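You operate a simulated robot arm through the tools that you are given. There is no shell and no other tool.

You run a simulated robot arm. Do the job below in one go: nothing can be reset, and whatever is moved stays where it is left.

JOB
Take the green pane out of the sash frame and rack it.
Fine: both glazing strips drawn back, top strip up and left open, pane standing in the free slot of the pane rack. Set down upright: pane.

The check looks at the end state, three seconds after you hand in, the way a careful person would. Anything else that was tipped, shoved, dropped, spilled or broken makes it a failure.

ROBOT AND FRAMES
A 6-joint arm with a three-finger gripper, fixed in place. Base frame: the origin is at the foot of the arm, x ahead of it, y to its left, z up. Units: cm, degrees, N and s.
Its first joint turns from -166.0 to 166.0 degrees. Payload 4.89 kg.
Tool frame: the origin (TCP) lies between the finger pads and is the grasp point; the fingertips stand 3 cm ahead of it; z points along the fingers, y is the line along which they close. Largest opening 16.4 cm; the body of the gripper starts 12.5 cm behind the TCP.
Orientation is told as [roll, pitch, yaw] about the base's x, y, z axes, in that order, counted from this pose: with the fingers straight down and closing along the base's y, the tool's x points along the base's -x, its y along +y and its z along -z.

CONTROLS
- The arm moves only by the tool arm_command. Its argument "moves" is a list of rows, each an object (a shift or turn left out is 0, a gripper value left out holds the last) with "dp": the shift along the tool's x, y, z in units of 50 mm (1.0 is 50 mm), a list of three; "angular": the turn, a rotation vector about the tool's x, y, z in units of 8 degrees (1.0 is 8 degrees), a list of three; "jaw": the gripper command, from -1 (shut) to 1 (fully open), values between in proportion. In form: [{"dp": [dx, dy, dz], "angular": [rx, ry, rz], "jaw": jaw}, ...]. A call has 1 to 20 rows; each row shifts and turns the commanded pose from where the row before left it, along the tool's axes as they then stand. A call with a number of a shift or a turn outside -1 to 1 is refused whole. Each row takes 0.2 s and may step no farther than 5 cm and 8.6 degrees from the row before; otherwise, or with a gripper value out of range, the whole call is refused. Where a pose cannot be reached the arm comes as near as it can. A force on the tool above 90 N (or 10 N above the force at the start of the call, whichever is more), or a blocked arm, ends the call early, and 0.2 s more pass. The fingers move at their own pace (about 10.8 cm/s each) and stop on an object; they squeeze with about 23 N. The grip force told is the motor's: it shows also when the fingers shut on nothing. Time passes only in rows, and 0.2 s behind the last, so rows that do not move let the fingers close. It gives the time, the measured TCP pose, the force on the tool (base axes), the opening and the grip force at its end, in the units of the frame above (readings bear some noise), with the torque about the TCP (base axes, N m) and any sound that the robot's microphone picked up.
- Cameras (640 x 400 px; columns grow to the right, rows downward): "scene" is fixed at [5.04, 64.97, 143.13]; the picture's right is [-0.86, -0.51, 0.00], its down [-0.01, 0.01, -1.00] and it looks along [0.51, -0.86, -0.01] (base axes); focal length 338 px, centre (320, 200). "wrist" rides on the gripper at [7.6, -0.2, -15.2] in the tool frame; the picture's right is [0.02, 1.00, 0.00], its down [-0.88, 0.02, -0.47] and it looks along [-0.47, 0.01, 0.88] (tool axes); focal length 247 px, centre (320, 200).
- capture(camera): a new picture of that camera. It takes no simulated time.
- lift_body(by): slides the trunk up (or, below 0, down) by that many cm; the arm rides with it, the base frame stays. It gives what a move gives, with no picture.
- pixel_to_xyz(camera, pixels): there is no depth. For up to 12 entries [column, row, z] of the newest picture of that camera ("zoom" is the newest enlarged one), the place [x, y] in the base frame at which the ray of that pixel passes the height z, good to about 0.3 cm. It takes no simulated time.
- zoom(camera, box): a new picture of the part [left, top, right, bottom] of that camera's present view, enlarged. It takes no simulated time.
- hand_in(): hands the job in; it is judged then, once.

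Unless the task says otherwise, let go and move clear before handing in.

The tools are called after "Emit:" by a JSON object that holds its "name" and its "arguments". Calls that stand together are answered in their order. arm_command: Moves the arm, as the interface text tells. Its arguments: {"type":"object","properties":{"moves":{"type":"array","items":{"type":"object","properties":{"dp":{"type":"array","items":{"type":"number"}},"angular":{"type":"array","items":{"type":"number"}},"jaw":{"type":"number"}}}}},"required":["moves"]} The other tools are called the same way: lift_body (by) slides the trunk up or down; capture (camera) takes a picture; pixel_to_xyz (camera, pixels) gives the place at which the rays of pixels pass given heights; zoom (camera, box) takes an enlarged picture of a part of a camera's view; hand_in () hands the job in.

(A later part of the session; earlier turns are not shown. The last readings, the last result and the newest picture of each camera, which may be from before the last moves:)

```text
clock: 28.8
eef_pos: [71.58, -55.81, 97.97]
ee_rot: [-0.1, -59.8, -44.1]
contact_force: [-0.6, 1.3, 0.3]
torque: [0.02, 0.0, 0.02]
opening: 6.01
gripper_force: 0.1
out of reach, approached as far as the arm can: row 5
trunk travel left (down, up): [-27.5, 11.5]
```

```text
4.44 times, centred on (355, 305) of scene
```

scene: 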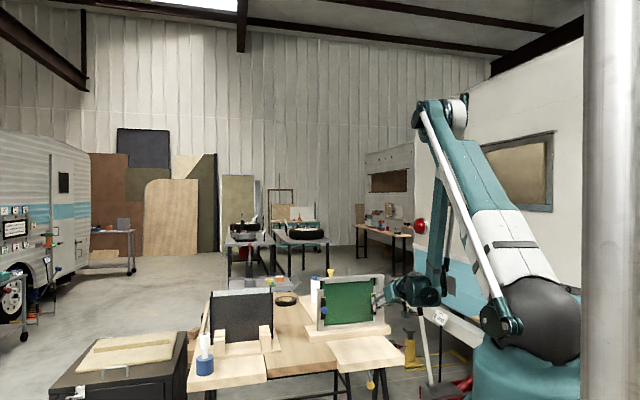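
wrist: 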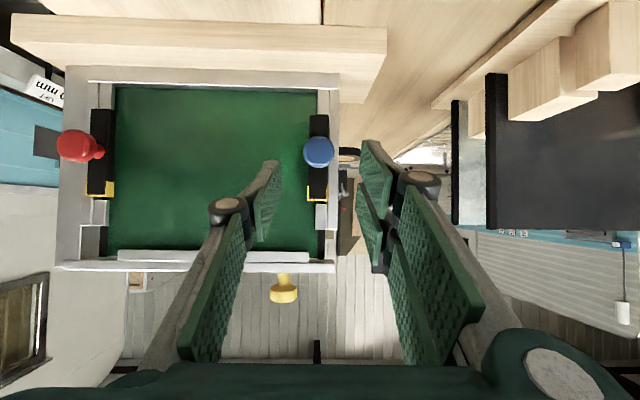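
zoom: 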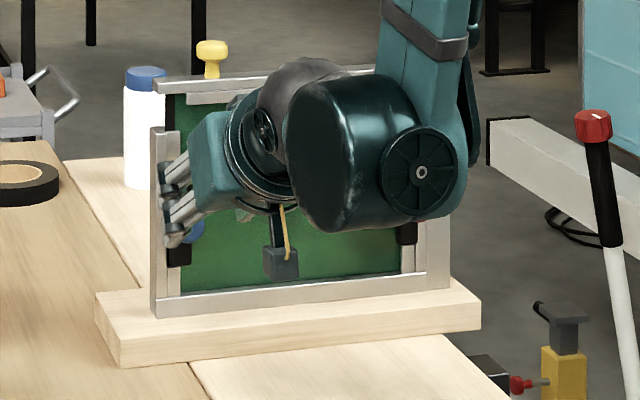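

Now raising and shifting to stand off in front of the yellow knob (t≈5.5, z≈112) for a closer look at the top rail.

Emit:
{"name": "arm_command", "arguments": {"moves": [{"dp": [-0.808, -0.2, -0.467]}, {"dp": [-0.808, -0.3, -0.467]}, {"dp": [-0.808, -0.3, -0.467]}, {}]}}

Emit:
{"name": "capture", "arguments": {"camera": "wrist"}}

Emit:
{"name": "zoom", "arguments": {"camera": "wrist", "box": [60, 0, 400, 220]}}

Emit:
{"name": "zoom", "arguments": {"camera": "scene", "box": [305, 260, 405, 350]}}

```text
clock: 29.8
eef_pos: [68.81, -58.87, 111.85]
ee_rot: [0.0, -59.9, -44.0]
contact_force: [-1.2, 0.3, 0.8]
torque: [0.04, -0.02, 0.04]
opening: 6.0
gripper_force: 0.0
trunk travel left (down, up): [-27.5, 11.5]
```

```text
taken
```

wrist: 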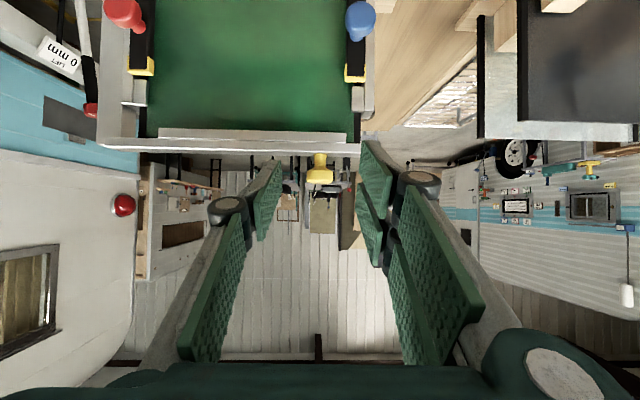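

```text
1.82 times, centred on (230, 110) of wrist
```

zoom: 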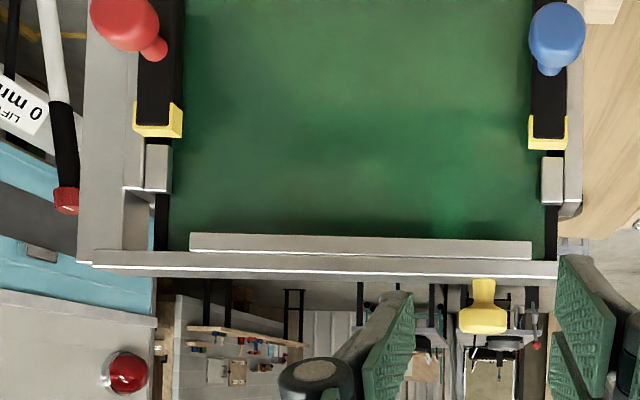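

```text
4.44 times, centred on (355, 305) of scene
```

zoom: 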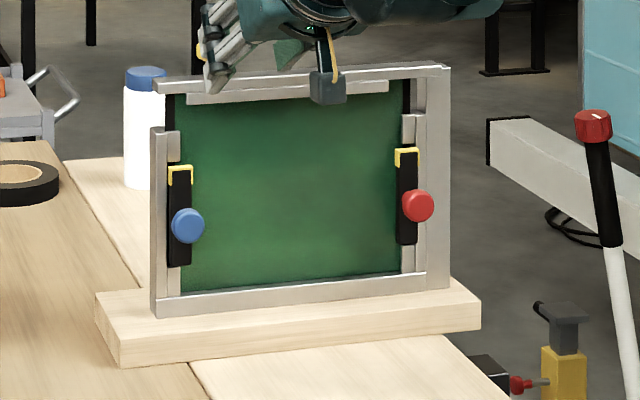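

Both strips sit equally proud now (yellow clips show side faces). The yellow knob head triangulates to n≈103.8, t≈5.4, z≈108.8, with rail top at ~105.9. I'll tilt the tool nearly horizontal so the fingers can straddle the head above the rail.

Emit:
{"name": "arm_command", "arguments": {"moves": [{"angular": [0, -0.9, 0]}, {"angular": [0, -0.9, 0]}, {"angular": [0, -0.9, 0]}, {"angular": [0, -0.9, 0]}, {}]}}

Emit:
{"name": "capture", "arguments": {"camera": "wrist"}}

Emit:
{"name": "capture", "arguments": {"camera": "scene"}}

```text
clock: 31.0
eef_pos: [69.81, -59.83, 113.83]
ee_rot: [0.0, -86.8, -44.6]
contact_force: [0.1, -0.4, -0.3]
torque: [-0.01, -0.02, 0.02]
opening: 6.01
gripper_force: 0.0
out of reach, approached as far as the arm can: row 4
trunk travel left (down, up): [-27.5, 11.5]
```

```text
taken
```

wrist: 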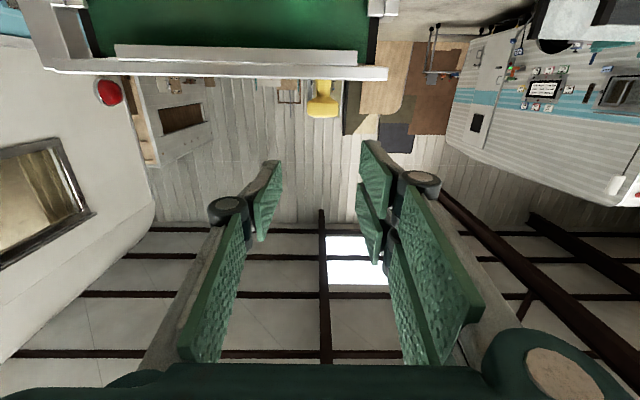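

```text
taken
```

scene: 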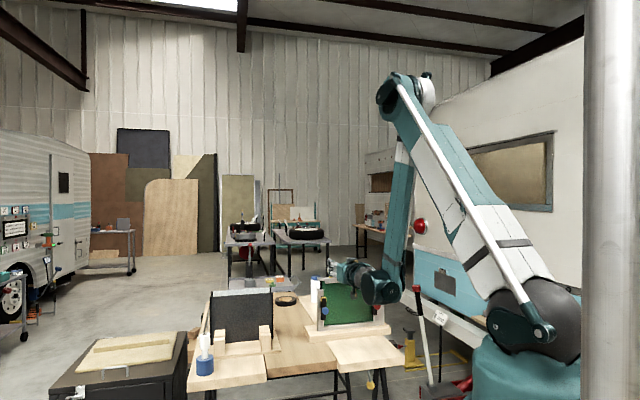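

Nearly horizontal now, knob at (322,100). Stepping in partway and re-reading the pose.

Emit:
{"name": "arm_command", "arguments": {"moves": [{"dp": [0.3, 0, 0.6]}, {"dp": [0.3, 0, 0.6]}, {}]}}

Emit:
{"name": "capture", "arguments": {"camera": "wrist"}}

```text
clock: 31.8
eef_pos: [74.17, -64.21, 110.54]
ee_rot: [0.4, -88.8, -44.3]
contact_force: [1.4, -0.8, -0.6]
torque: [-0.08, -0.05, 0.0]
opening: 5.96
gripper_force: 0.1
trunk travel left (down, up): [-27.5, 11.5]
```

```text
taken
```

wrist: 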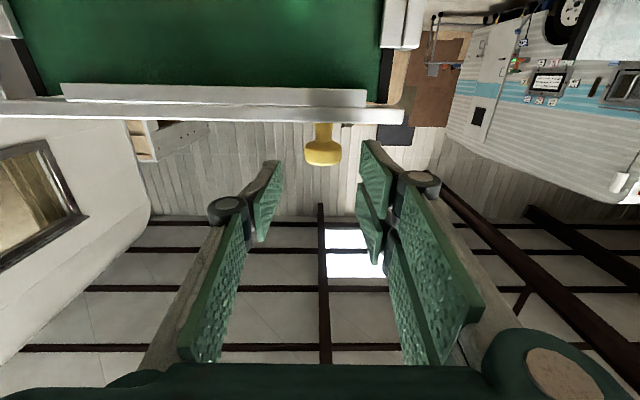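

Knob at (322,148), computing to z≈109.0. Moving the last 4.3 cm in and 1.6 cm down so the pads straddle the head.

Emit:
{"name": "arm_command", "arguments": {"moves": [{"dp": [0.165, 0.02, 0.2]}, {"dp": [0.165, 0, 0.35]}, {"dp": [0, 0, 0.32]}, {}]}}

Emit:
{"name": "capture", "arguments": {"camera": "wrist"}}

Emit:
{"name": "zoom", "arguments": {"camera": "scene", "box": [305, 250, 405, 340]}}

```text
clock: 32.8
eef_pos: [77.0, -66.79, 109.37]
ee_rot: [2.0, -89.0, -46.1]
contact_force: [-9.1, 11.9, 63.2]
torque: [0.59, -1.9, 0.71]
opening: 6.44
gripper_force: 2.3
trunk travel left (down, up): [-27.5, 11.5]
```

```text
taken
```

wrist: 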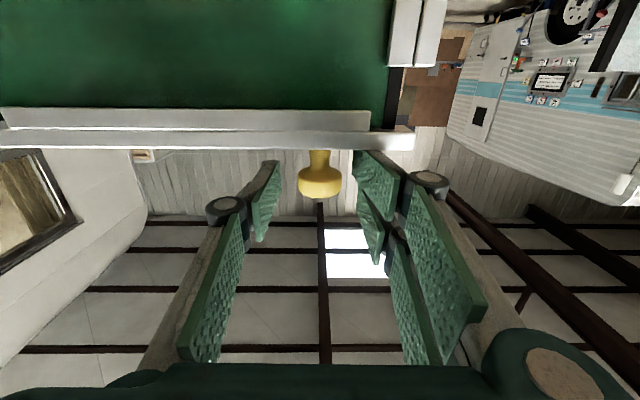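

```text
4.44 times, centred on (355, 295) of scene
```

zoom: 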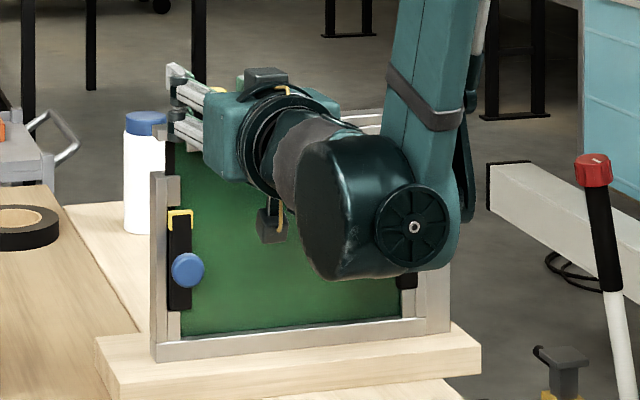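

A finger is pressing on the rail (+63 N vertical): the right finger has two prongs, wider than I assumed. I'll lift off, back away, return to a 60° tilt and grip the head with the fingertips from above-front.

Emit:
{"name": "arm_command", "arguments": {"moves": [{"dp": [-0.4, 0, 0]}, {"dp": [0, 0, -0.8]}, {"dp": [0, 0, -0.4], "angular": [0, 0.9, 0]}, {"angular": [0, 0.9, 0]}, {"angular": [0, 0.9, 0]}, {"angular": [0, 0.9, 0]}, {}]}}

Emit:
{"name": "capture", "arguments": {"camera": "wrist"}}

Emit:
{"name": "zoom", "arguments": {"camera": "scene", "box": [305, 250, 405, 340]}}

```text
clock: 34.4
eef_pos: [73.09, -63.77, 111.32]
ee_rot: [-0.1, -63.7, -44.9]
contact_force: [0.9, -0.1, 0.4]
torque: [0.05, -0.01, 0.0]
opening: 6.0
gripper_force: 0.0
out of reach, approached as far as the arm can: row 3
trunk travel left (down, up): [-27.5, 11.5]
```

```text
taken
```

wrist: 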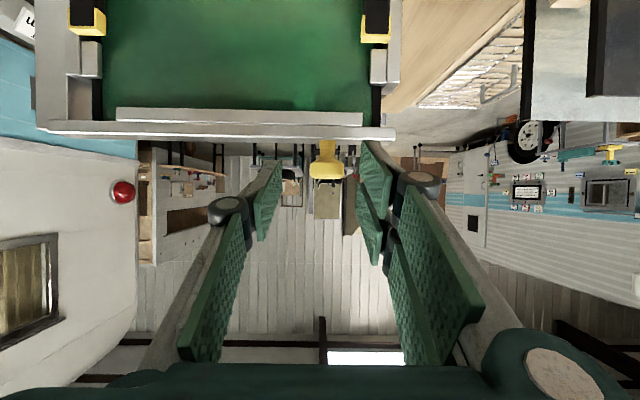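

```text
4.44 times, centred on (355, 295) of scene
```

zoom: 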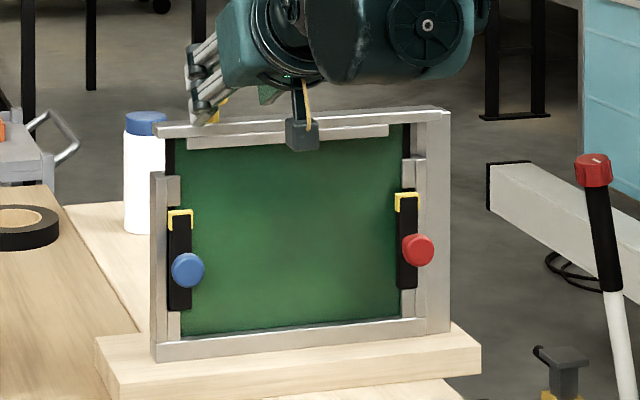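

The knob is unmoved at (325,160). Geometry shows the right finger is ~5.8 cm wide (two prongs), so the horizontal approach works if I stay ~0.4 cm higher (z≈109.7). Tilting back to horizontal at the standoff.

Emit:
{"name": "arm_command", "arguments": {"moves": [{"dp": [0, 0.05, 0.1], "angular": [0, -0.79, 0]}, {"angular": [0, -0.79, 0]}, {"angular": [0, -0.79, 0]}, {"angular": [0, -0.79, 0]}, {}]}}

Emit:
{"name": "capture", "arguments": {"camera": "wrist"}}

```text
clock: 35.6
eef_pos: [73.64, -64.11, 111.04]
ee_rot: [-1.0, -87.5, -44.2]
contact_force: [0.0, 0.1, -1.1]
torque: [0.03, 0.01, 0.0]
opening: 6.0
gripper_force: 0.0
trunk travel left (down, up): [-27.5, 11.5]
```

```text
taken
```

wrist: 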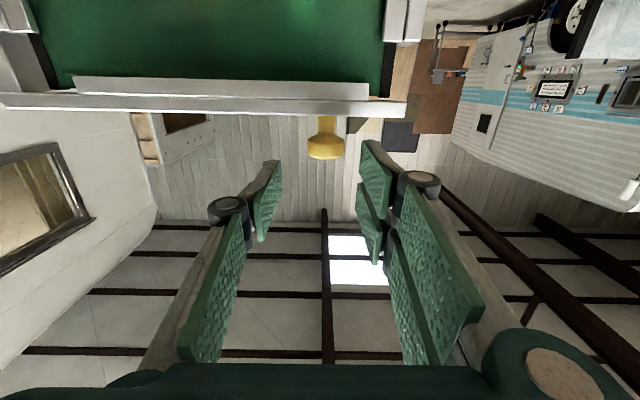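

Knob at (325,150), TCP z=111.0. Lowering 1.3 cm, shifting 0.3 cm toward blue, then advancing 4.8 cm.

Emit:
{"name": "arm_command", "arguments": {"moves": [{"dp": [0.226, 0.06, 0]}, {"dp": [0, 0, 0.5]}, {"dp": [0, 0, 0.471]}, {}]}}

Emit:
{"name": "zoom", "arguments": {"camera": "wrist", "box": [220, 80, 440, 300]}}

```text
clock: 36.6
eef_pos: [77.49, -67.35, 109.67]
ee_rot: [-1.7, -88.9, -43.3]
contact_force: [0.3, 0.3, -0.6]
torque: [-0.02, -0.03, -0.02]
opening: 5.95
gripper_force: 0.1
trunk travel left (down, up): [-27.5, 11.5]
```

```text
1.82 times, centred on (330, 190) of wrist
```

zoom: 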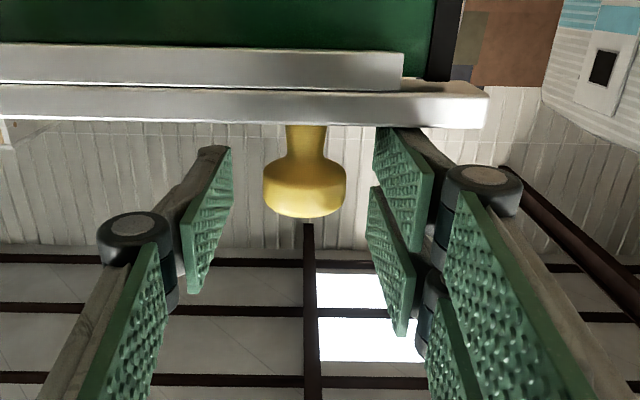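

No contact and the head is centred between the pads. Closing.

Emit:
{"name": "arm_command", "arguments": {"moves": [{"jaw": -1}, {"jaw": -1}, {"jaw": -1}]}}

Emit:
{"name": "zoom", "arguments": {"camera": "wrist", "box": [220, 80, 440, 300]}}

```text
clock: 37.4
eef_pos: [77.61, -67.18, 109.84]
ee_rot: [-2.3, -88.9, -42.7]
contact_force: [8.1, 2.7, 3.4]
torque: [0.09, -0.2, 0.11]
opening: 2.98
gripper_force: 45.3
trunk travel left (down, up): [-27.5, 11.5]
```

```text
1.82 times, centred on (330, 190) of wrist
```

zoom: 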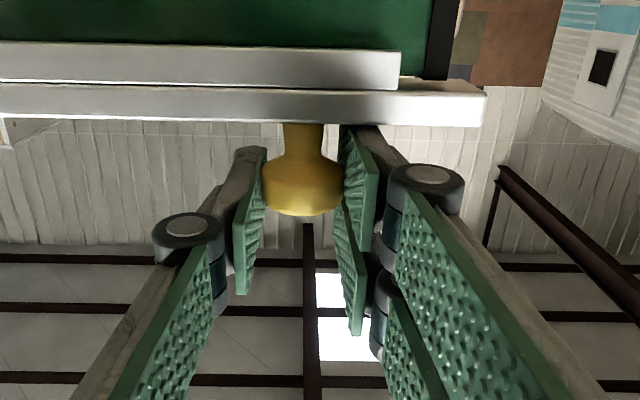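

Knob held at 2.98 cm. Test-lifting 0.8 cm with a matching small roll about the hinge side.

Emit:
{"name": "arm_command", "arguments": {"moves": [{"dp": [-0.08, 0, 0], "angular": [0, 0, 0.11]}, {}, {"dp": [-0.08, 0, 0], "angular": [0, 0, 0.11]}, {}]}}

Emit:
{"name": "zoom", "arguments": {"camera": "scene", "box": [305, 250, 405, 340]}}

Emit:
{"name": "zoom", "arguments": {"camera": "wrist", "box": [0, 40, 440, 300]}}

```text
clock: 38.4
eef_pos: [77.37, -67.31, 110.59]
ee_rot: [57.4, -88.0, -102.4]
contact_force: [2.3, 10.6, -1.5]
torque: [0.43, -0.1, 0.07]
opening: 2.96
gripper_force: 45.4
trunk travel left (down, up): [-27.5, 11.5]
```

```text
4.44 times, centred on (355, 295) of scene
```

zoom: 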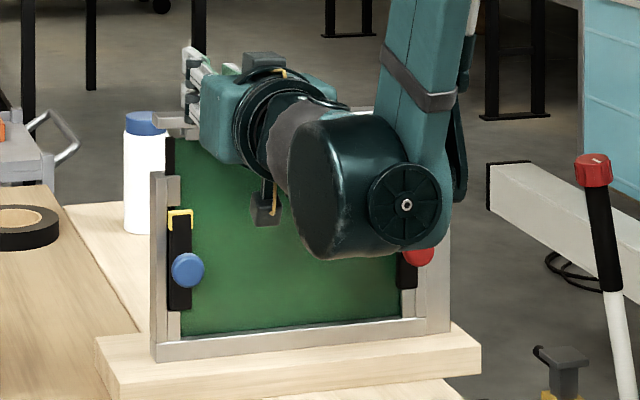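

```text
1.45 times, centred on (220, 170) of wrist
```

zoom: 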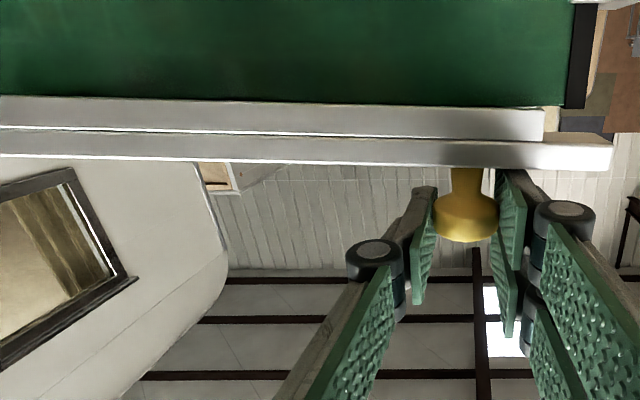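

It lifts freely. Following the arc another 8° and checking whether the rail really pivots at the red post.

Emit:
{"name": "arm_command", "arguments": {"moves": [{"dp": [-0.17, -0.034, 0], "angular": [0, 0, 0.25]}, {"dp": [-0.17, -0.034, 0], "angular": [0, 0, 0.25]}, {"dp": [-0.17, -0.034, 0], "angular": [0, 0, 0.25]}, {"dp": [-0.17, -0.034, 0], "angular": [0, 0, 0.25]}, {}]}}

Emit:
{"name": "zoom", "arguments": {"camera": "scene", "box": [305, 250, 405, 340]}}

Emit:
{"name": "capture", "arguments": {"camera": "wrist"}}

```text
clock: 39.6
eef_pos: [76.78, -67.88, 114.05]
ee_rot: [83.5, -80.2, -128.7]
contact_force: [8.3, 7.8, 2.0]
torque: [0.13, -0.2, 0.15]
opening: 2.96
gripper_force: 44.9
trunk travel left (down, up): [-27.5, 11.5]
```

```text
4.44 times, centred on (355, 295) of scene
```

zoom: 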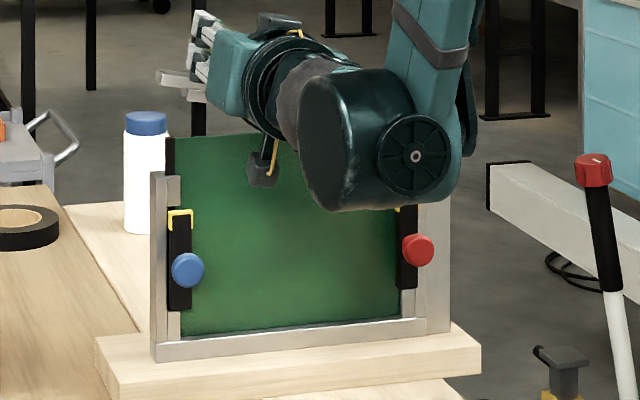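

```text
taken
```

wrist: 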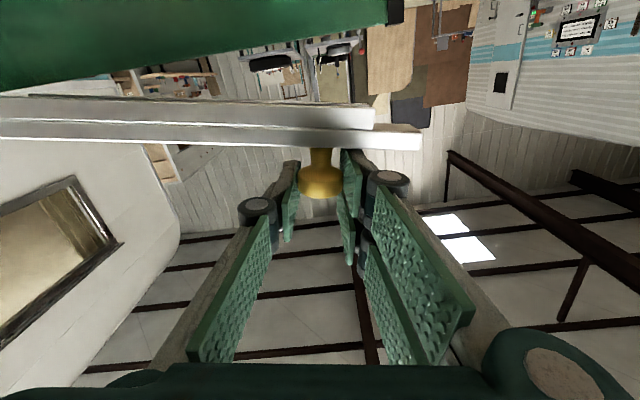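

The rail clearly pivots at the red post (end now at scene-zoom (175,80), pane top edge visible below) with only ~8 N load. Continuing along the arc in monitored chunks.

Emit:
{"name": "arm_command", "arguments": {"moves": [{"dp": [-0.297, -0.0587, 0], "angular": [0, 0, 0.4375]}, {"dp": [-0.297, -0.0587, 0], "angular": [0, 0, 0.4375]}, {"dp": [-0.297, -0.0587, 0], "angular": [0, 0, 0.4375]}, {"dp": [-0.297, -0.0587, 0], "angular": [0, 0, 0.4375]}, {}]}}

Emit:
{"name": "capture", "arguments": {"camera": "wrist"}}

```text
clock: 40.8
eef_pos: [75.05, -69.55, 119.43]
ee_rot: [87.5, -66.3, -132.7]
contact_force: [12.6, 27.7, 13.1]
torque: [0.41, -0.47, 0.39]
opening: 2.95
gripper_force: 44.6
trunk travel left (down, up): [-27.5, 11.5]
```

```text
taken
```

wrist: 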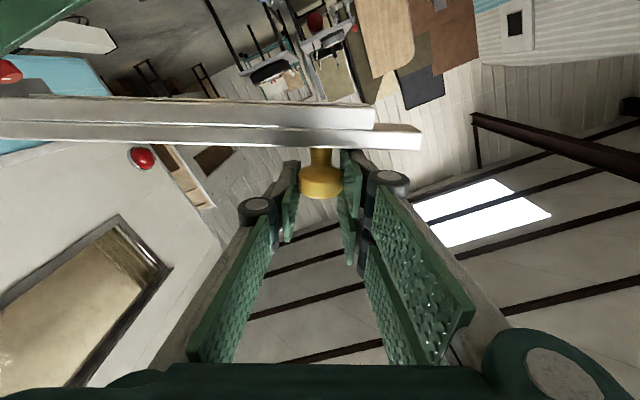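

Rail follows; a 31 N radial push outward indicates my assumed hinge is ~1 cm too low. Adjusting the arc and continuing.

Emit:
{"name": "arm_command", "arguments": {"moves": [{"dp": [-0.297, -0.02, 0], "angular": [0, 0, 0.4375]}, {"dp": [-0.297, -0.028, 0], "angular": [0, 0, 0.4375]}, {"dp": [-0.297, -0.028, 0], "angular": [0, 0, 0.4375]}, {"dp": [-0.297, -0.028, 0], "angular": [0, 0, 0.4375]}, {}]}}

Emit:
{"name": "capture", "arguments": {"camera": "wrist"}}

```text
clock: 42.0
eef_pos: [72.58, -72.45, 124.22]
ee_rot: [88.2, -52.3, -133.7]
contact_force: [-9.8, 9.1, 0.6]
torque: [0.1, 0.46, 0.36]
opening: 3.0
gripper_force: 45.4
trunk travel left (down, up): [-27.5, 11.5]
```

```text
taken
```

wrist: 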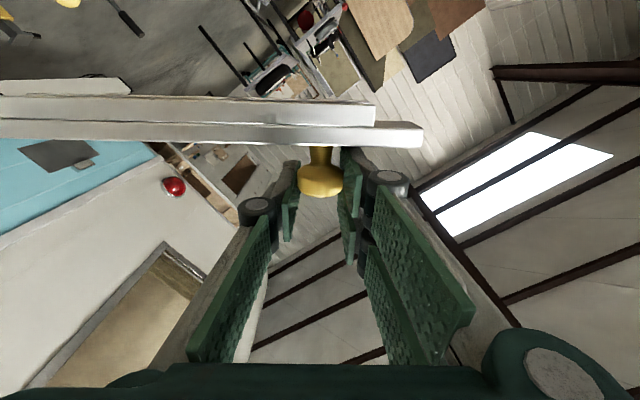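

Forces are low at ~38°. Continuing with the adjusted arc.

Emit:
{"name": "arm_command", "arguments": {"moves": [{"dp": [-0.297, -0.045, 0], "angular": [0, 0, 0.4375]}, {"dp": [-0.297, -0.045, 0], "angular": [0, 0, 0.4375]}, {"dp": [-0.297, -0.045, 0], "angular": [0, 0, 0.4375]}, {"dp": [-0.297, -0.045, 0], "angular": [0, 0, 0.4375]}, {"dp": [-0.297, -0.045, 0], "angular": [0, 0, 0.4375]}, {}]}}

Emit:
{"name": "capture", "arguments": {"camera": "wrist"}}

Emit:
{"name": "capture", "arguments": {"camera": "scene"}}

```text
clock: 43.4
eef_pos: [68.59, -76.51, 128.5]
ee_rot: [88.8, -34.7, -134.3]
contact_force: [-19.7, 1.1, -23.7]
torque: [-0.23, 0.19, -0.23]
opening: 2.95
gripper_force: 45.6
trunk travel left (down, up): [-27.5, 11.5]
```

```text
taken
```

wrist: 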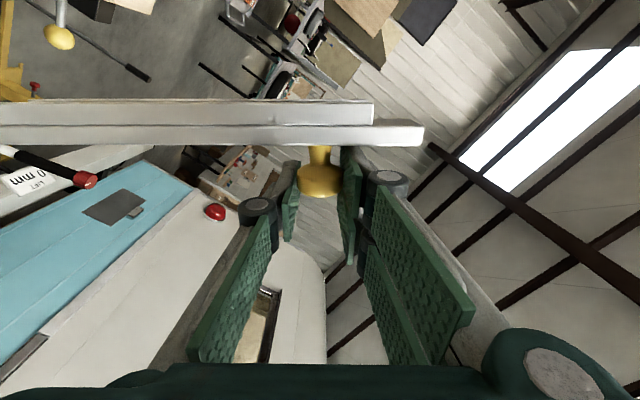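

```text
taken
```

scene: 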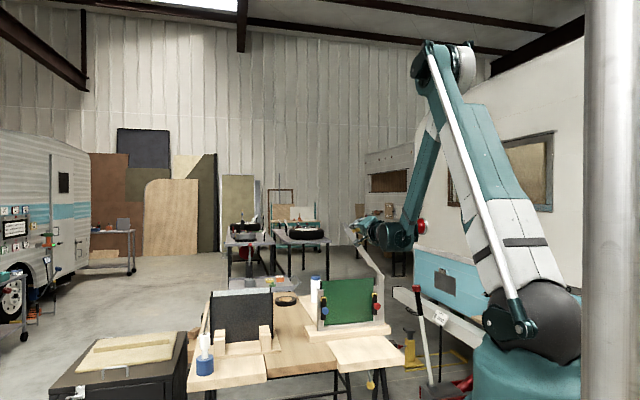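

At ~55°; slight inward pull (27 N), so I'll tighten the radius a little and keep going.

Emit:
{"name": "arm_command", "arguments": {"moves": [{"dp": [-0.297, -0.07, -0.01], "angular": [0, 0, 0.4375]}, {"dp": [-0.297, -0.065, -0.01], "angular": [0, 0, 0.4375]}, {"dp": [-0.297, -0.065, -0.01], "angular": [0, 0, 0.4375]}, {"dp": [-0.297, -0.06, 0], "angular": [0, 0, 0.4375]}, {}]}}

Emit:
{"name": "zoom", "arguments": {"camera": "scene", "box": [300, 210, 420, 340]}}

```text
clock: 44.6
eef_pos: [64.25, -80.3, 130.42]
ee_rot: [89.0, -20.8, -134.5]
contact_force: [31.8, -6.9, 63.2]
torque: [0.08, -0.62, -0.03]
opening: 3.01
gripper_force: 45.0
trunk travel left (down, up): [-27.5, 11.5]
```

```text
3.08 times, centred on (360, 275) of scene
```

zoom: 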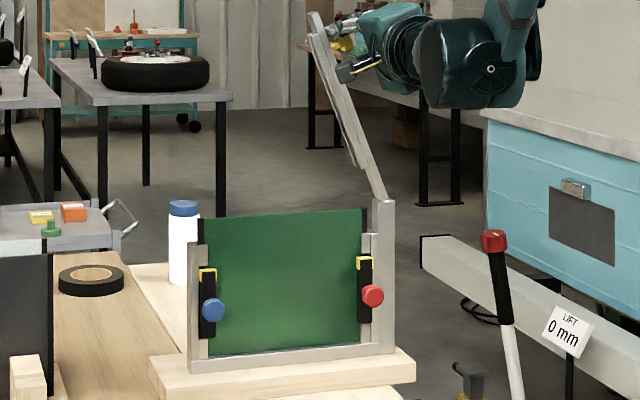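

At ~69°, radially over-tightened (65 N). Fitting the path gives hinge at t≈-18.7, z≈106.6; correcting by +0.85 cm and continuing on the true arc.

Emit:
{"name": "arm_command", "arguments": {"moves": [{"dp": [0, 0.15, 0.03]}, {"dp": [-0.296, -0.03, 0], "angular": [0, 0, 0.4375]}, {"dp": [-0.296, -0.04, 0], "angular": [0, 0, 0.4375]}, {"dp": [-0.296, -0.04, 0], "angular": [0, 0, 0.4375]}, {}]}}

```text
clock: 45.6
eef_pos: [62.01, -83.37, 131.21]
ee_rot: [88.6, -12.0, -134.7]
contact_force: [-2.9, -6.0, -53.5]
torque: [-0.47, 0.44, -0.84]
opening: 2.97
gripper_force: 45.1
trunk travel left (down, up): [-27.5, 11.5]
stopped in row 4: the force on the tool passed its limit at 93 N (the readings are from after the stop); the commanded pose is now the measured one
```

Stopped at 78° by a radial force spike; pose was re-based. Letting it settle and re-reading.

Emit:
{"name": "arm_command", "arguments": {"moves": [{"dp": [0, -0.04, 0]}, {}]}}

Emit:
{"name": "zoom", "arguments": {"camera": "scene", "box": [300, 210, 420, 340]}}

Emit:
{"name": "capture", "arguments": {"camera": "wrist"}}

```text
clock: 46.2
eef_pos: [62.08, -83.34, 131.22]
ee_rot: [88.9, -11.9, -134.7]
contact_force: [8.8, -16.7, -30.8]
torque: [-0.66, 0.37, -0.57]
opening: 2.94
gripper_force: 45.0
trunk travel left (down, up): [-27.5, 11.5]
```

```text
3.08 times, centred on (360, 275) of scene
```

zoom: 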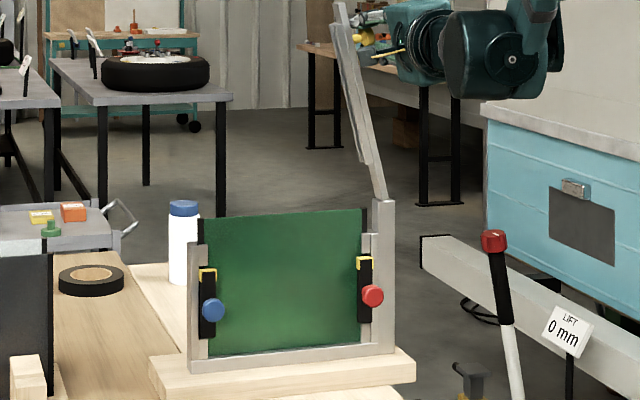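

```text
taken
```

wrist: 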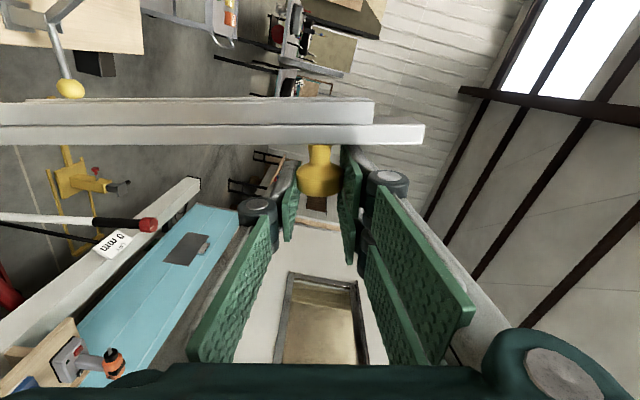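

Rail stands at ~78°. Continuing in smaller steps, slightly inward, watching for an end stop.

Emit:
{"name": "arm_command", "arguments": {"moves": [{"dp": [-0.211, -0.05, 0.0], "angular": [0, 0, 0.3125]}, {"dp": [-0.211, -0.035, 0], "angular": [0, 0, 0.3125]}, {"dp": [-0.211, -0.028, 0], "angular": [0, 0, 0.3125]}, {}]}}

```text
clock: 47.2
eef_pos: [59.75, -85.46, 131.38]
ee_rot: [88.9, -4.4, -134.9]
contact_force: [18.3, -20.1, 13.0]
torque: [-0.25, 0.11, -0.23]
opening: 2.97
gripper_force: 45.3
trunk travel left (down, up): [-27.5, 11.5]
```

~86° with modest loads. Continuing past vertical.

Emit:
{"name": "arm_command", "arguments": {"moves": [{"dp": [-0.211, -0.025, 0.02], "angular": [0, 0, 0.3125]}, {"dp": [-0.211, -0.028, 0.02], "angular": [0, 0, 0.3125]}, {"dp": [-0.211, -0.028, 0], "angular": [0, 0, 0.3125]}, {}]}}

Emit:
{"name": "zoom", "arguments": {"camera": "scene", "box": [300, 210, 420, 340]}}

```text
clock: 48.2
eef_pos: [57.54, -87.88, 131.02]
ee_rot: [88.9, 3.1, -135.1]
contact_force: [-19.1, 21.6, -28.9]
torque: [-0.31, 0.5, 0.29]
opening: 2.97
gripper_force: 44.7
trunk travel left (down, up): [-27.5, 11.5]
```

```text
3.08 times, centred on (360, 275) of scene
```

zoom: 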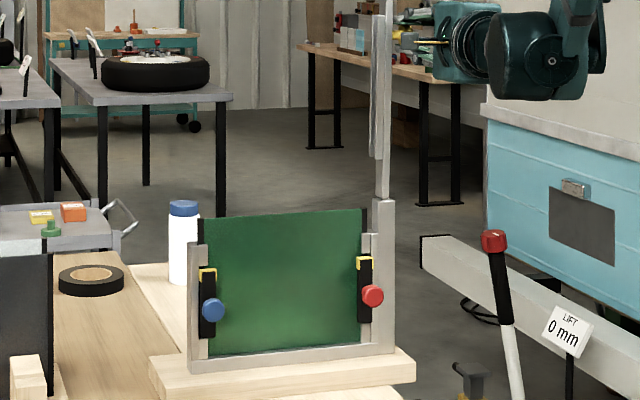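

Rail is at 93°, just past vertical. Going further to find the rest stop.

Emit:
{"name": "arm_command", "arguments": {"moves": [{"dp": [-0.211, -0.06, -0.02], "angular": [0, 0, 0.3125]}, {"dp": [-0.211, -0.045, -0.02], "angular": [0, 0, 0.3125]}, {}]}}

```text
clock: 49.0
eef_pos: [55.74, -89.05, 130.48]
ee_rot: [88.9, 8.2, -135.3]
contact_force: [11.8, -26.4, 38.6]
torque: [-0.05, -0.15, -0.23]
opening: 3.0
gripper_force: 44.5
trunk travel left (down, up): [-27.5, 11.5]
```

~98°, slight pull in the direction of motion. Two more steps.

Emit:
{"name": "arm_command", "arguments": {"moves": [{"dp": [-0.211, 0.02, 0.02], "angular": [0, 0, 0.3125]}, {"dp": [-0.211, -0.02, 0.01], "angular": [0, 0, 0.3125]}, {}]}}

Emit:
{"name": "zoom", "arguments": {"camera": "scene", "box": [300, 210, 420, 340]}}

```text
clock: 49.8
eef_pos: [54.64, -90.22, 130.13]
ee_rot: [89.0, 13.0, -135.1]
contact_force: [-4.1, 30.2, -13.3]
torque: [-0.38, 0.43, 0.4]
opening: 3.0
gripper_force: 44.8
trunk travel left (down, up): [-27.5, 11.5]
```

```text
3.08 times, centred on (360, 275) of scene
```

zoom: 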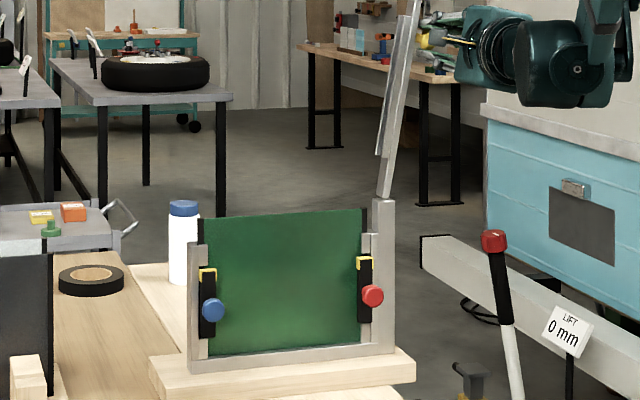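

At ~102–103° there's a −15 N resisting tangential force, possibly the stop. One more small nudge to confirm.

Emit:
{"name": "arm_command", "arguments": {"moves": [{"dp": [-0.13, -0.03, -0.02], "angular": [0, 0, 0.1875]}, {}]}}

```text
clock: 50.4
eef_pos: [54.18, -90.79, 129.93]
ee_rot: [88.9, 14.7, -135.3]
contact_force: [23.8, 11.2, 13.7]
torque: [-0.22, 0.04, 0.21]
opening: 2.98
gripper_force: 44.7
trunk travel left (down, up): [-27.5, 11.5]
```

Still moving slightly with ~27 N. One more nudge to see whether it's a hard stop.

Emit:
{"name": "arm_command", "arguments": {"moves": [{"dp": [-0.17, -0.03, 0], "angular": [0, 0, 0.25]}, {}]}}

```text
clock: 50.8
eef_pos: [53.03, -91.6, 130.44]
ee_rot: [89.2, 17.0, -135.6]
contact_force: [-0.6, -9.2, 92.7]
torque: [0.98, -1.79, -1.1]
opening: 0.76
gripper_force: 45.8
trunk travel left (down, up): [-27.5, 11.5]
stopped in row 2: the force on the tool passed its limit at 124 N (the readings are from after the stop); the commanded pose is now the measured one
```

The fingers slipped off the knob (opening 0.76), so that was the hard stop. Checking the rail's state.

Emit:
{"name": "zoom", "arguments": {"camera": "scene", "box": [300, 200, 440, 340]}}

Emit:
{"name": "capture", "arguments": {"camera": "wrist"}}

```text
2.86 times, centred on (370, 270) of scene
```

zoom: 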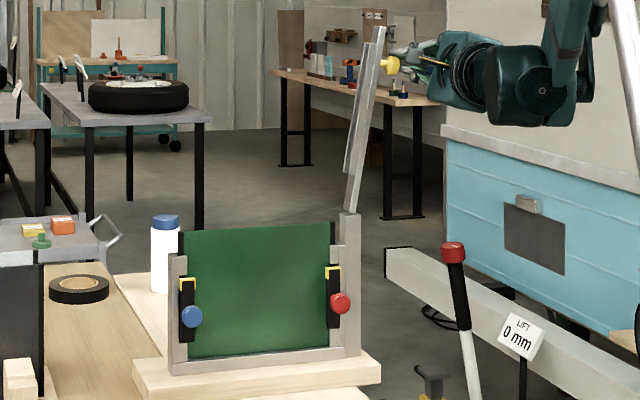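

```text
taken
```

wrist: 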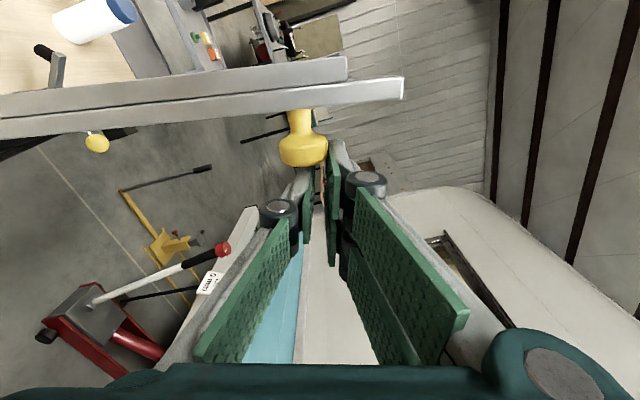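

The rail rests past vertical (~102°). The closed fingers sit on the far side of the knob head; I'll move clear away from the rail (−x'), then back off.

Emit:
{"name": "arm_command", "arguments": {"moves": [{"dp": [-0.2, 0, 0]}, {"dp": [-0.4, 0, 0]}, {}]}}

Emit:
{"name": "capture", "arguments": {"camera": "wrist"}}

Emit:
{"name": "zoom", "arguments": {"camera": "scene", "box": [300, 200, 440, 340]}}

```text
clock: 51.6
eef_pos: [51.03, -93.76, 128.9]
ee_rot: [89.0, 16.7, -135.6]
contact_force: [-0.5, 0.9, 0.8]
torque: [0.08, 0.12, -0.07]
opening: 0.0
gripper_force: 45.0
trunk travel left (down, up): [-27.5, 11.5]
```

```text
taken
```

wrist: 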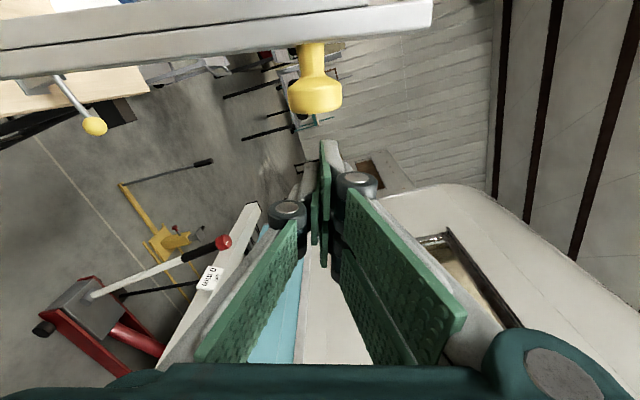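

```text
2.86 times, centred on (370, 270) of scene
```

zoom: 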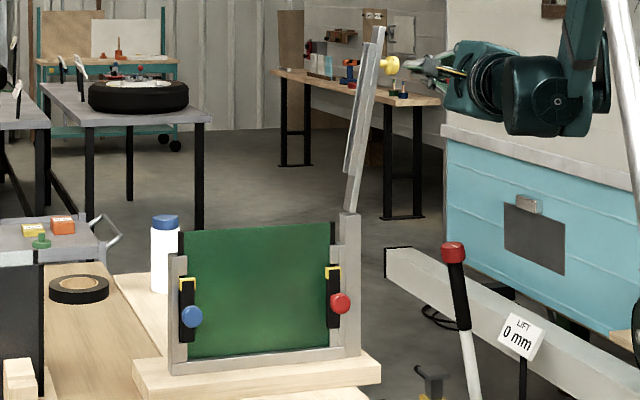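

Rail stays open on its own. Now I'll retreat toward the base, undo the extra roll, and shift back over the frame to prepare a top-down grasp of the pane.

Emit:
{"name": "arm_command", "arguments": {"moves": [{"dp": [0, 0, -0.8]}, {"dp": [0, 0, -0.8]}, {"angular": [0, 0, -0.7], "jaw": -0.4}, {"angular": [0, 0, -0.7]}, {"angular": [0, 0, -0.69]}, {"dp": [0.8, 0, 0]}, {"dp": [0.8, 0, 0]}, {"dp": [0.8, 0, 0]}, {"dp": [0.8, 0, 0]}, {"dp": [0.8, 0, 0]}, {}]}}

Emit:
{"name": "capture", "arguments": {"camera": "scene"}}

Emit:
{"name": "capture", "arguments": {"camera": "wrist"}}

```text
clock: 54.0
eef_pos: [59.74, -74.19, 129.17]
ee_rot: [89.0, 0.0, -135.3]
contact_force: [0.5, 0.3, 0.7]
torque: [0.03, 0.04, -0.09]
opening: 4.89
gripper_force: 0.1
trunk travel left (down, up): [-27.5, 11.5]
```

```text
taken
```

scene: 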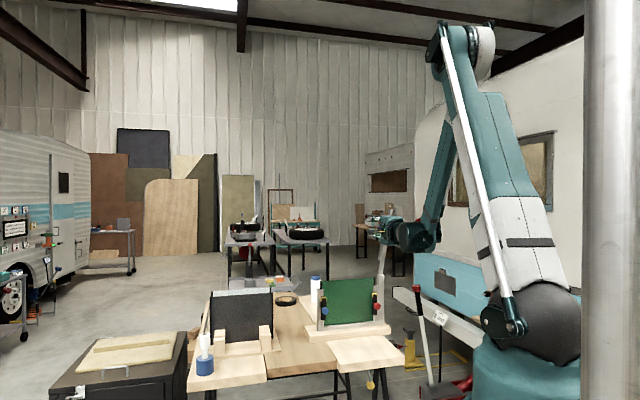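

```text
taken
```

wrist: 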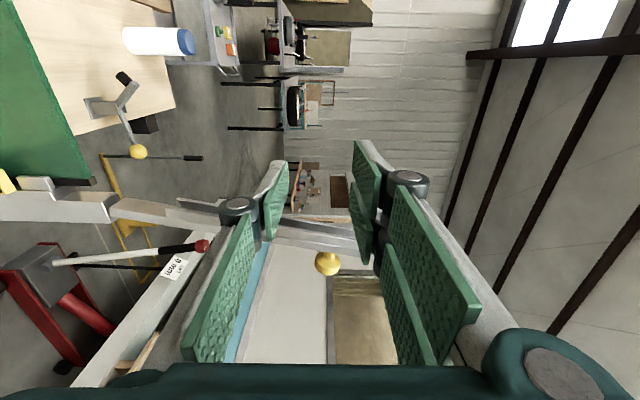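

Clear of the rail (knob at (327,263)). Moving to above the pane's middle and turning the tool to point down with the jaws closing front-to-back.

Emit:
{"name": "arm_command", "arguments": {"moves": [{"dp": [0.9, 0, 0]}, {"dp": [0.9, 0, 0]}, {"angular": [0.94, 0, 0]}, {"angular": [0.94, 0, 0]}, {"angular": [0.94, 0, 0]}, {"angular": [0.94, 0, 0]}, {"angular": [0.94, 0, 0]}, {"angular": [0.94, 0, 0]}, {"angular": [0.94, 0, 0]}, {"angular": [0.94, 0, 0]}, {"angular": [0.94, 0, 0]}, {"angular": [0.94, 0, 0]}, {"angular": [0.94, 0, 0]}, {"angular": [0.86, 0, 0]}, {}]}}

Emit:
{"name": "capture", "arguments": {"camera": "wrist"}}

Emit:
{"name": "capture", "arguments": {"camera": "scene"}}

```text
clock: 57.2
eef_pos: [66.74, -67.48, 129.24]
ee_rot: [3.4, 0.1, -134.1]
contact_force: [1.1, -0.7, -0.8]
torque: [0.12, 0.13, -0.01]
opening: 4.92
gripper_force: 0.1
out of reach, approached as far as the arm can: row 3
trunk travel left (down, up): [-27.5, 11.5]
```

```text
taken
```

wrist: 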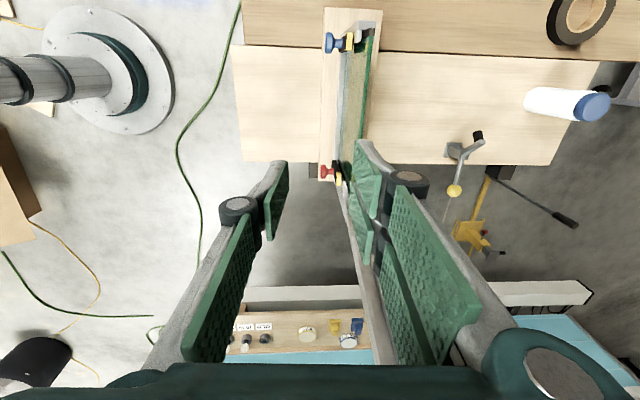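

```text
taken
```

scene: 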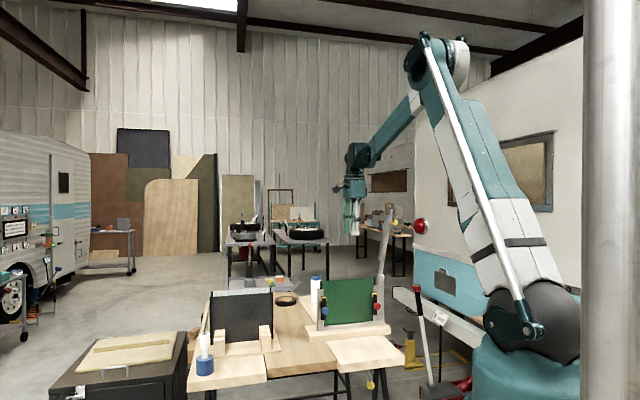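

Tool is down; the frame's top view appears at (350,100). Zooming in to see the pane's edge and thickness.

Emit:
{"name": "zoom", "arguments": {"camera": "wrist", "box": [300, 0, 420, 190]}}

Emit:
{"name": "zoom", "arguments": {"camera": "wrist", "box": [310, 15, 390, 75]}}

Emit:
{"name": "zoom", "arguments": {"camera": "scene", "box": [300, 260, 400, 350]}}

```text
2.11 times, centred on (360, 95) of wrist
```

zoom: 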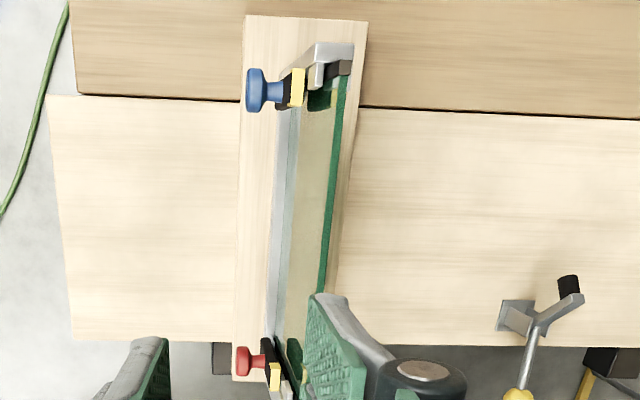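

```text
6.67 times, centred on (350, 45) of wrist
```

zoom: 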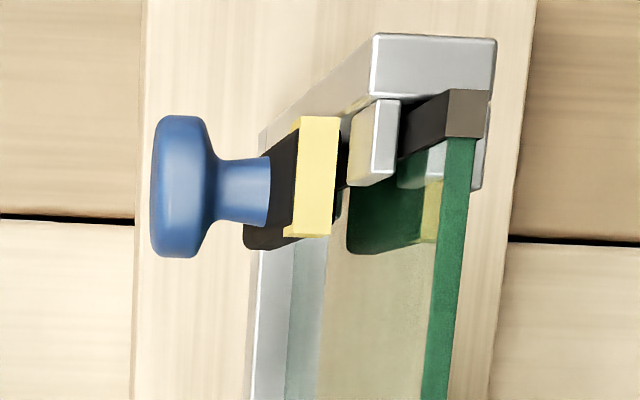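

```text
4.44 times, centred on (350, 305) of scene
```

zoom: 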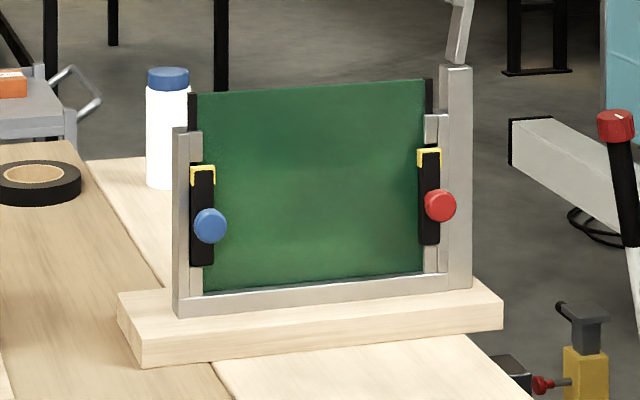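

The pane is a thin glass sheet with a green top edge and black side edges, open behind except at the jambs. Triangulating its top corners.

Emit:
{"name": "pixel_to_xyz", "arguments": {"camera": "wrist", "pixels": [[371.3, 36, 102], [371.3, 36, 106], [365.5, 95, 102], [365.5, 95, 106], [348, 160, 100]]}}

Emit:
{"name": "pixel_to_xyz", "arguments": {"camera": "scene", "pixels": [[320.7, 281.4, 102], [320.7, 281.4, 106], [374.8, 278, 102], [374.8, 278, 106], [347, 279.8, 102], [347, 279.8, 106]]}}

```text
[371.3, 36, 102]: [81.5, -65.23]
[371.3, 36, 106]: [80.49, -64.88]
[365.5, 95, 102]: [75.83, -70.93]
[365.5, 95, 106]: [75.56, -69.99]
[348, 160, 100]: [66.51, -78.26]
```

```text
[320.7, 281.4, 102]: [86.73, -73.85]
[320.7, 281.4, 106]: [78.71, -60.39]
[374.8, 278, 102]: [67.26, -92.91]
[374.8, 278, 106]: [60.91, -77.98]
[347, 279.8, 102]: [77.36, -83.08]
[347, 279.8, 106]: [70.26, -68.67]
```

Pane top is at z≈104.6, n≈103.5, spanning t≈-16 to 9.5 (centre t≈-3.3). Testing how far out the arm can reach with the tool straight down.

Emit:
{"name": "arm_command", "arguments": {"moves": [{"angular": [0.425, 0, 0]}, {"dp": [-0.2, 0.9, 0]}, {"dp": [0, 0.85, 0]}, {}]}}

```text
clock: 58.2
eef_pos: [72.41, -74.41, 129.23]
ee_rot: [0.1, 0.1, -134.2]
contact_force: [1.2, -1.5, -0.6]
torque: [0.23, 0.18, 0.0]
opening: 4.91
gripper_force: 0.2
trunk travel left (down, up): [-27.5, 11.5]
```

Tool-down reach at n=103.8 works at this height. Checking alignment of the pane with the finger gap from here.

Emit:
{"name": "capture", "arguments": {"camera": "wrist"}}

Emit:
{"name": "zoom", "arguments": {"camera": "wrist", "box": [220, 0, 420, 200]}}

Emit:
{"name": "capture", "arguments": {"camera": "scene"}}

```text
taken
```

wrist: 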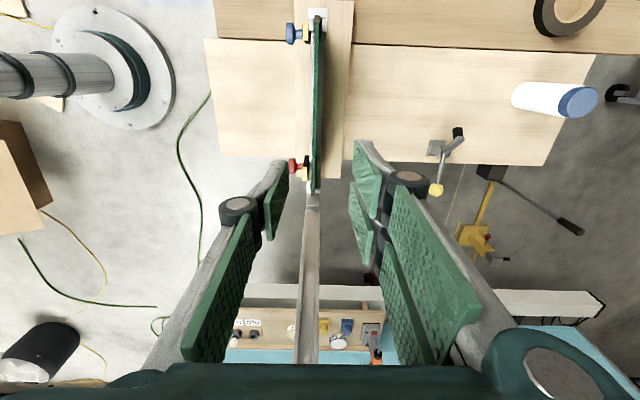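

```text
2.00 times, centred on (320, 100) of wrist
```

zoom: 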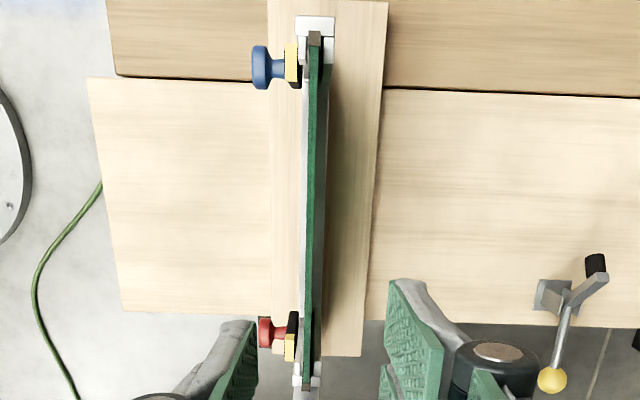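

```text
taken
```

scene: 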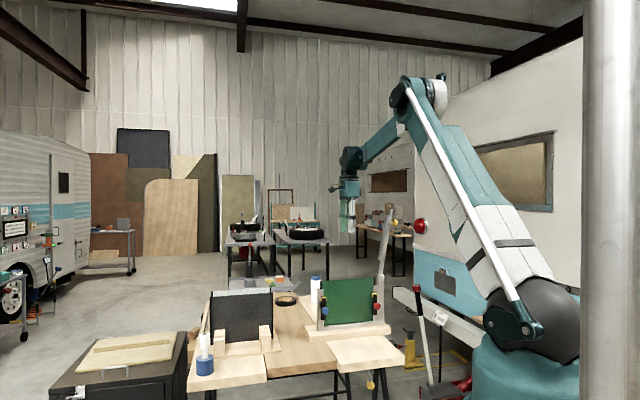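

Pane edge runs at column ~315 between the fingers, well aligned. Descending to z≈112 and re-checking.

Emit:
{"name": "arm_command", "arguments": {"moves": [{"dp": [0, -0.1, 0.85]}, {"dp": [0, 0, 0.85]}, {"dp": [0, 0, 0.85]}, {"dp": [0, 0, 0.85]}, {}]}}

Emit:
{"name": "capture", "arguments": {"camera": "wrist"}}

Emit:
{"name": "zoom", "arguments": {"camera": "wrist", "box": [220, 0, 420, 250]}}

```text
clock: 59.4
eef_pos: [71.87, -74.11, 112.29]
ee_rot: [0.0, 0.1, -134.2]
contact_force: [0.3, 0.0, -1.1]
torque: [0.04, 0.07, 0.01]
opening: 4.91
gripper_force: 0.0
trunk travel left (down, up): [-27.5, 11.5]
```

```text
taken
```

wrist: 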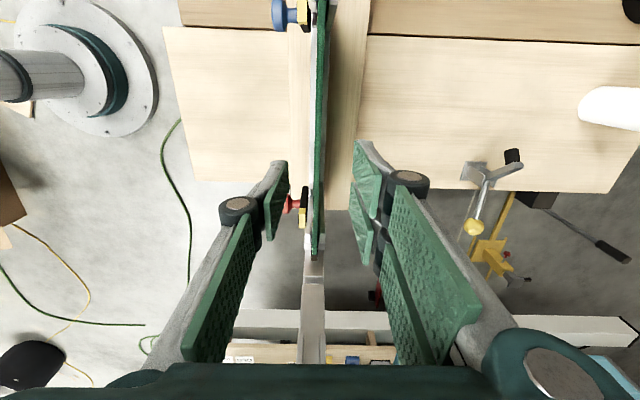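

```text
1.60 times, centred on (320, 125) of wrist
```

zoom: 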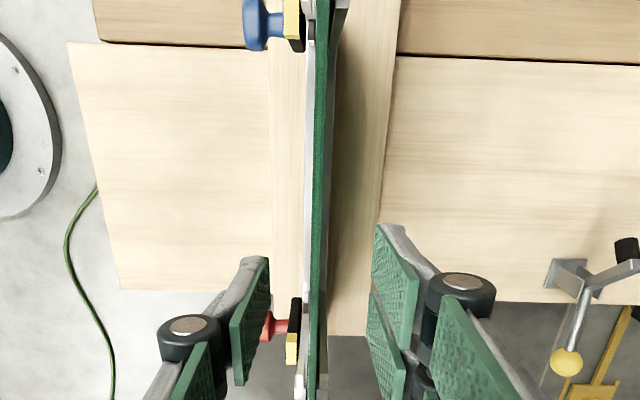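

Nearly centred (pane ~0.23 cm toward the base, 0.4° yaw). Correcting and descending so the tips overlap the pane by ~4 cm.

Emit:
{"name": "arm_command", "arguments": {"moves": [{"dp": [0.02, -0.046, 0.3], "angular": [0, 0, 0.05]}, {"dp": [0, 0, 0.6]}, {"dp": [0, 0, 0.5]}, {"dp": [0, 0, 0.4]}, {}]}}

Emit:
{"name": "zoom", "arguments": {"camera": "wrist", "box": [220, 80, 420, 300]}}

Emit:
{"name": "zoom", "arguments": {"camera": "scene", "box": [300, 230, 420, 350]}}

```text
clock: 60.6
eef_pos: [72.01, -73.54, 103.35]
ee_rot: [0.2, 0.0, -134.6]
contact_force: [-0.6, 0.2, 0.3]
torque: [0.03, 0.0, 0.01]
opening: 4.92
gripper_force: 0.0
trunk travel left (down, up): [-27.5, 11.5]
```

```text
1.82 times, centred on (320, 190) of wrist
```

zoom: 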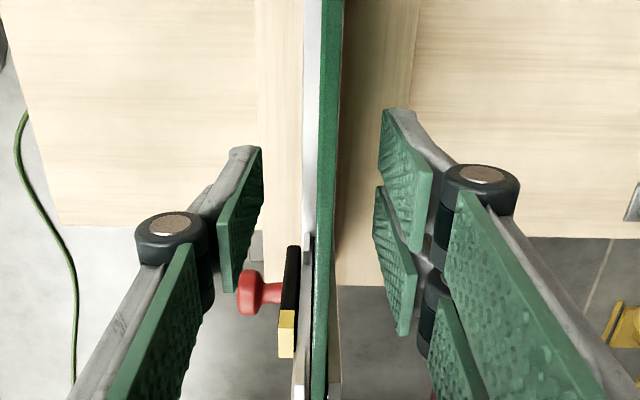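

```text
3.33 times, centred on (360, 290) of scene
```

zoom: 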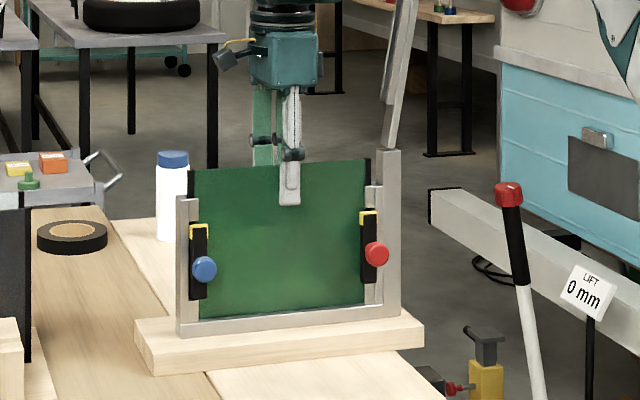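

The fingers straddle the pane's top centre with no contact. Closing the jaws on the pane.

Emit:
{"name": "arm_command", "arguments": {"moves": [{"jaw": -1}, {"jaw": -1}, {"jaw": -1}, {}]}}

Emit:
{"name": "zoom", "arguments": {"camera": "wrist", "box": [220, 80, 420, 300]}}

```text
clock: 61.6
eef_pos: [71.87, -73.55, 103.39]
ee_rot: [0.1, 0.1, -134.6]
contact_force: [-0.8, -0.2, 0.6]
torque: [0.02, 0.0, -0.04]
opening: 0.61
gripper_force: 22.9
trunk travel left (down, up): [-27.5, 11.5]
```

```text
1.82 times, centred on (320, 190) of wrist
```

zoom: 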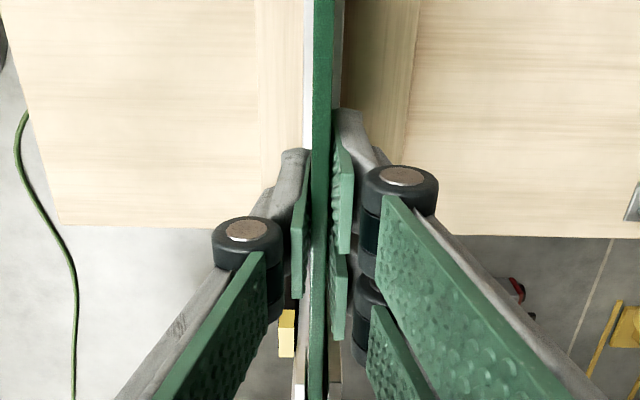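

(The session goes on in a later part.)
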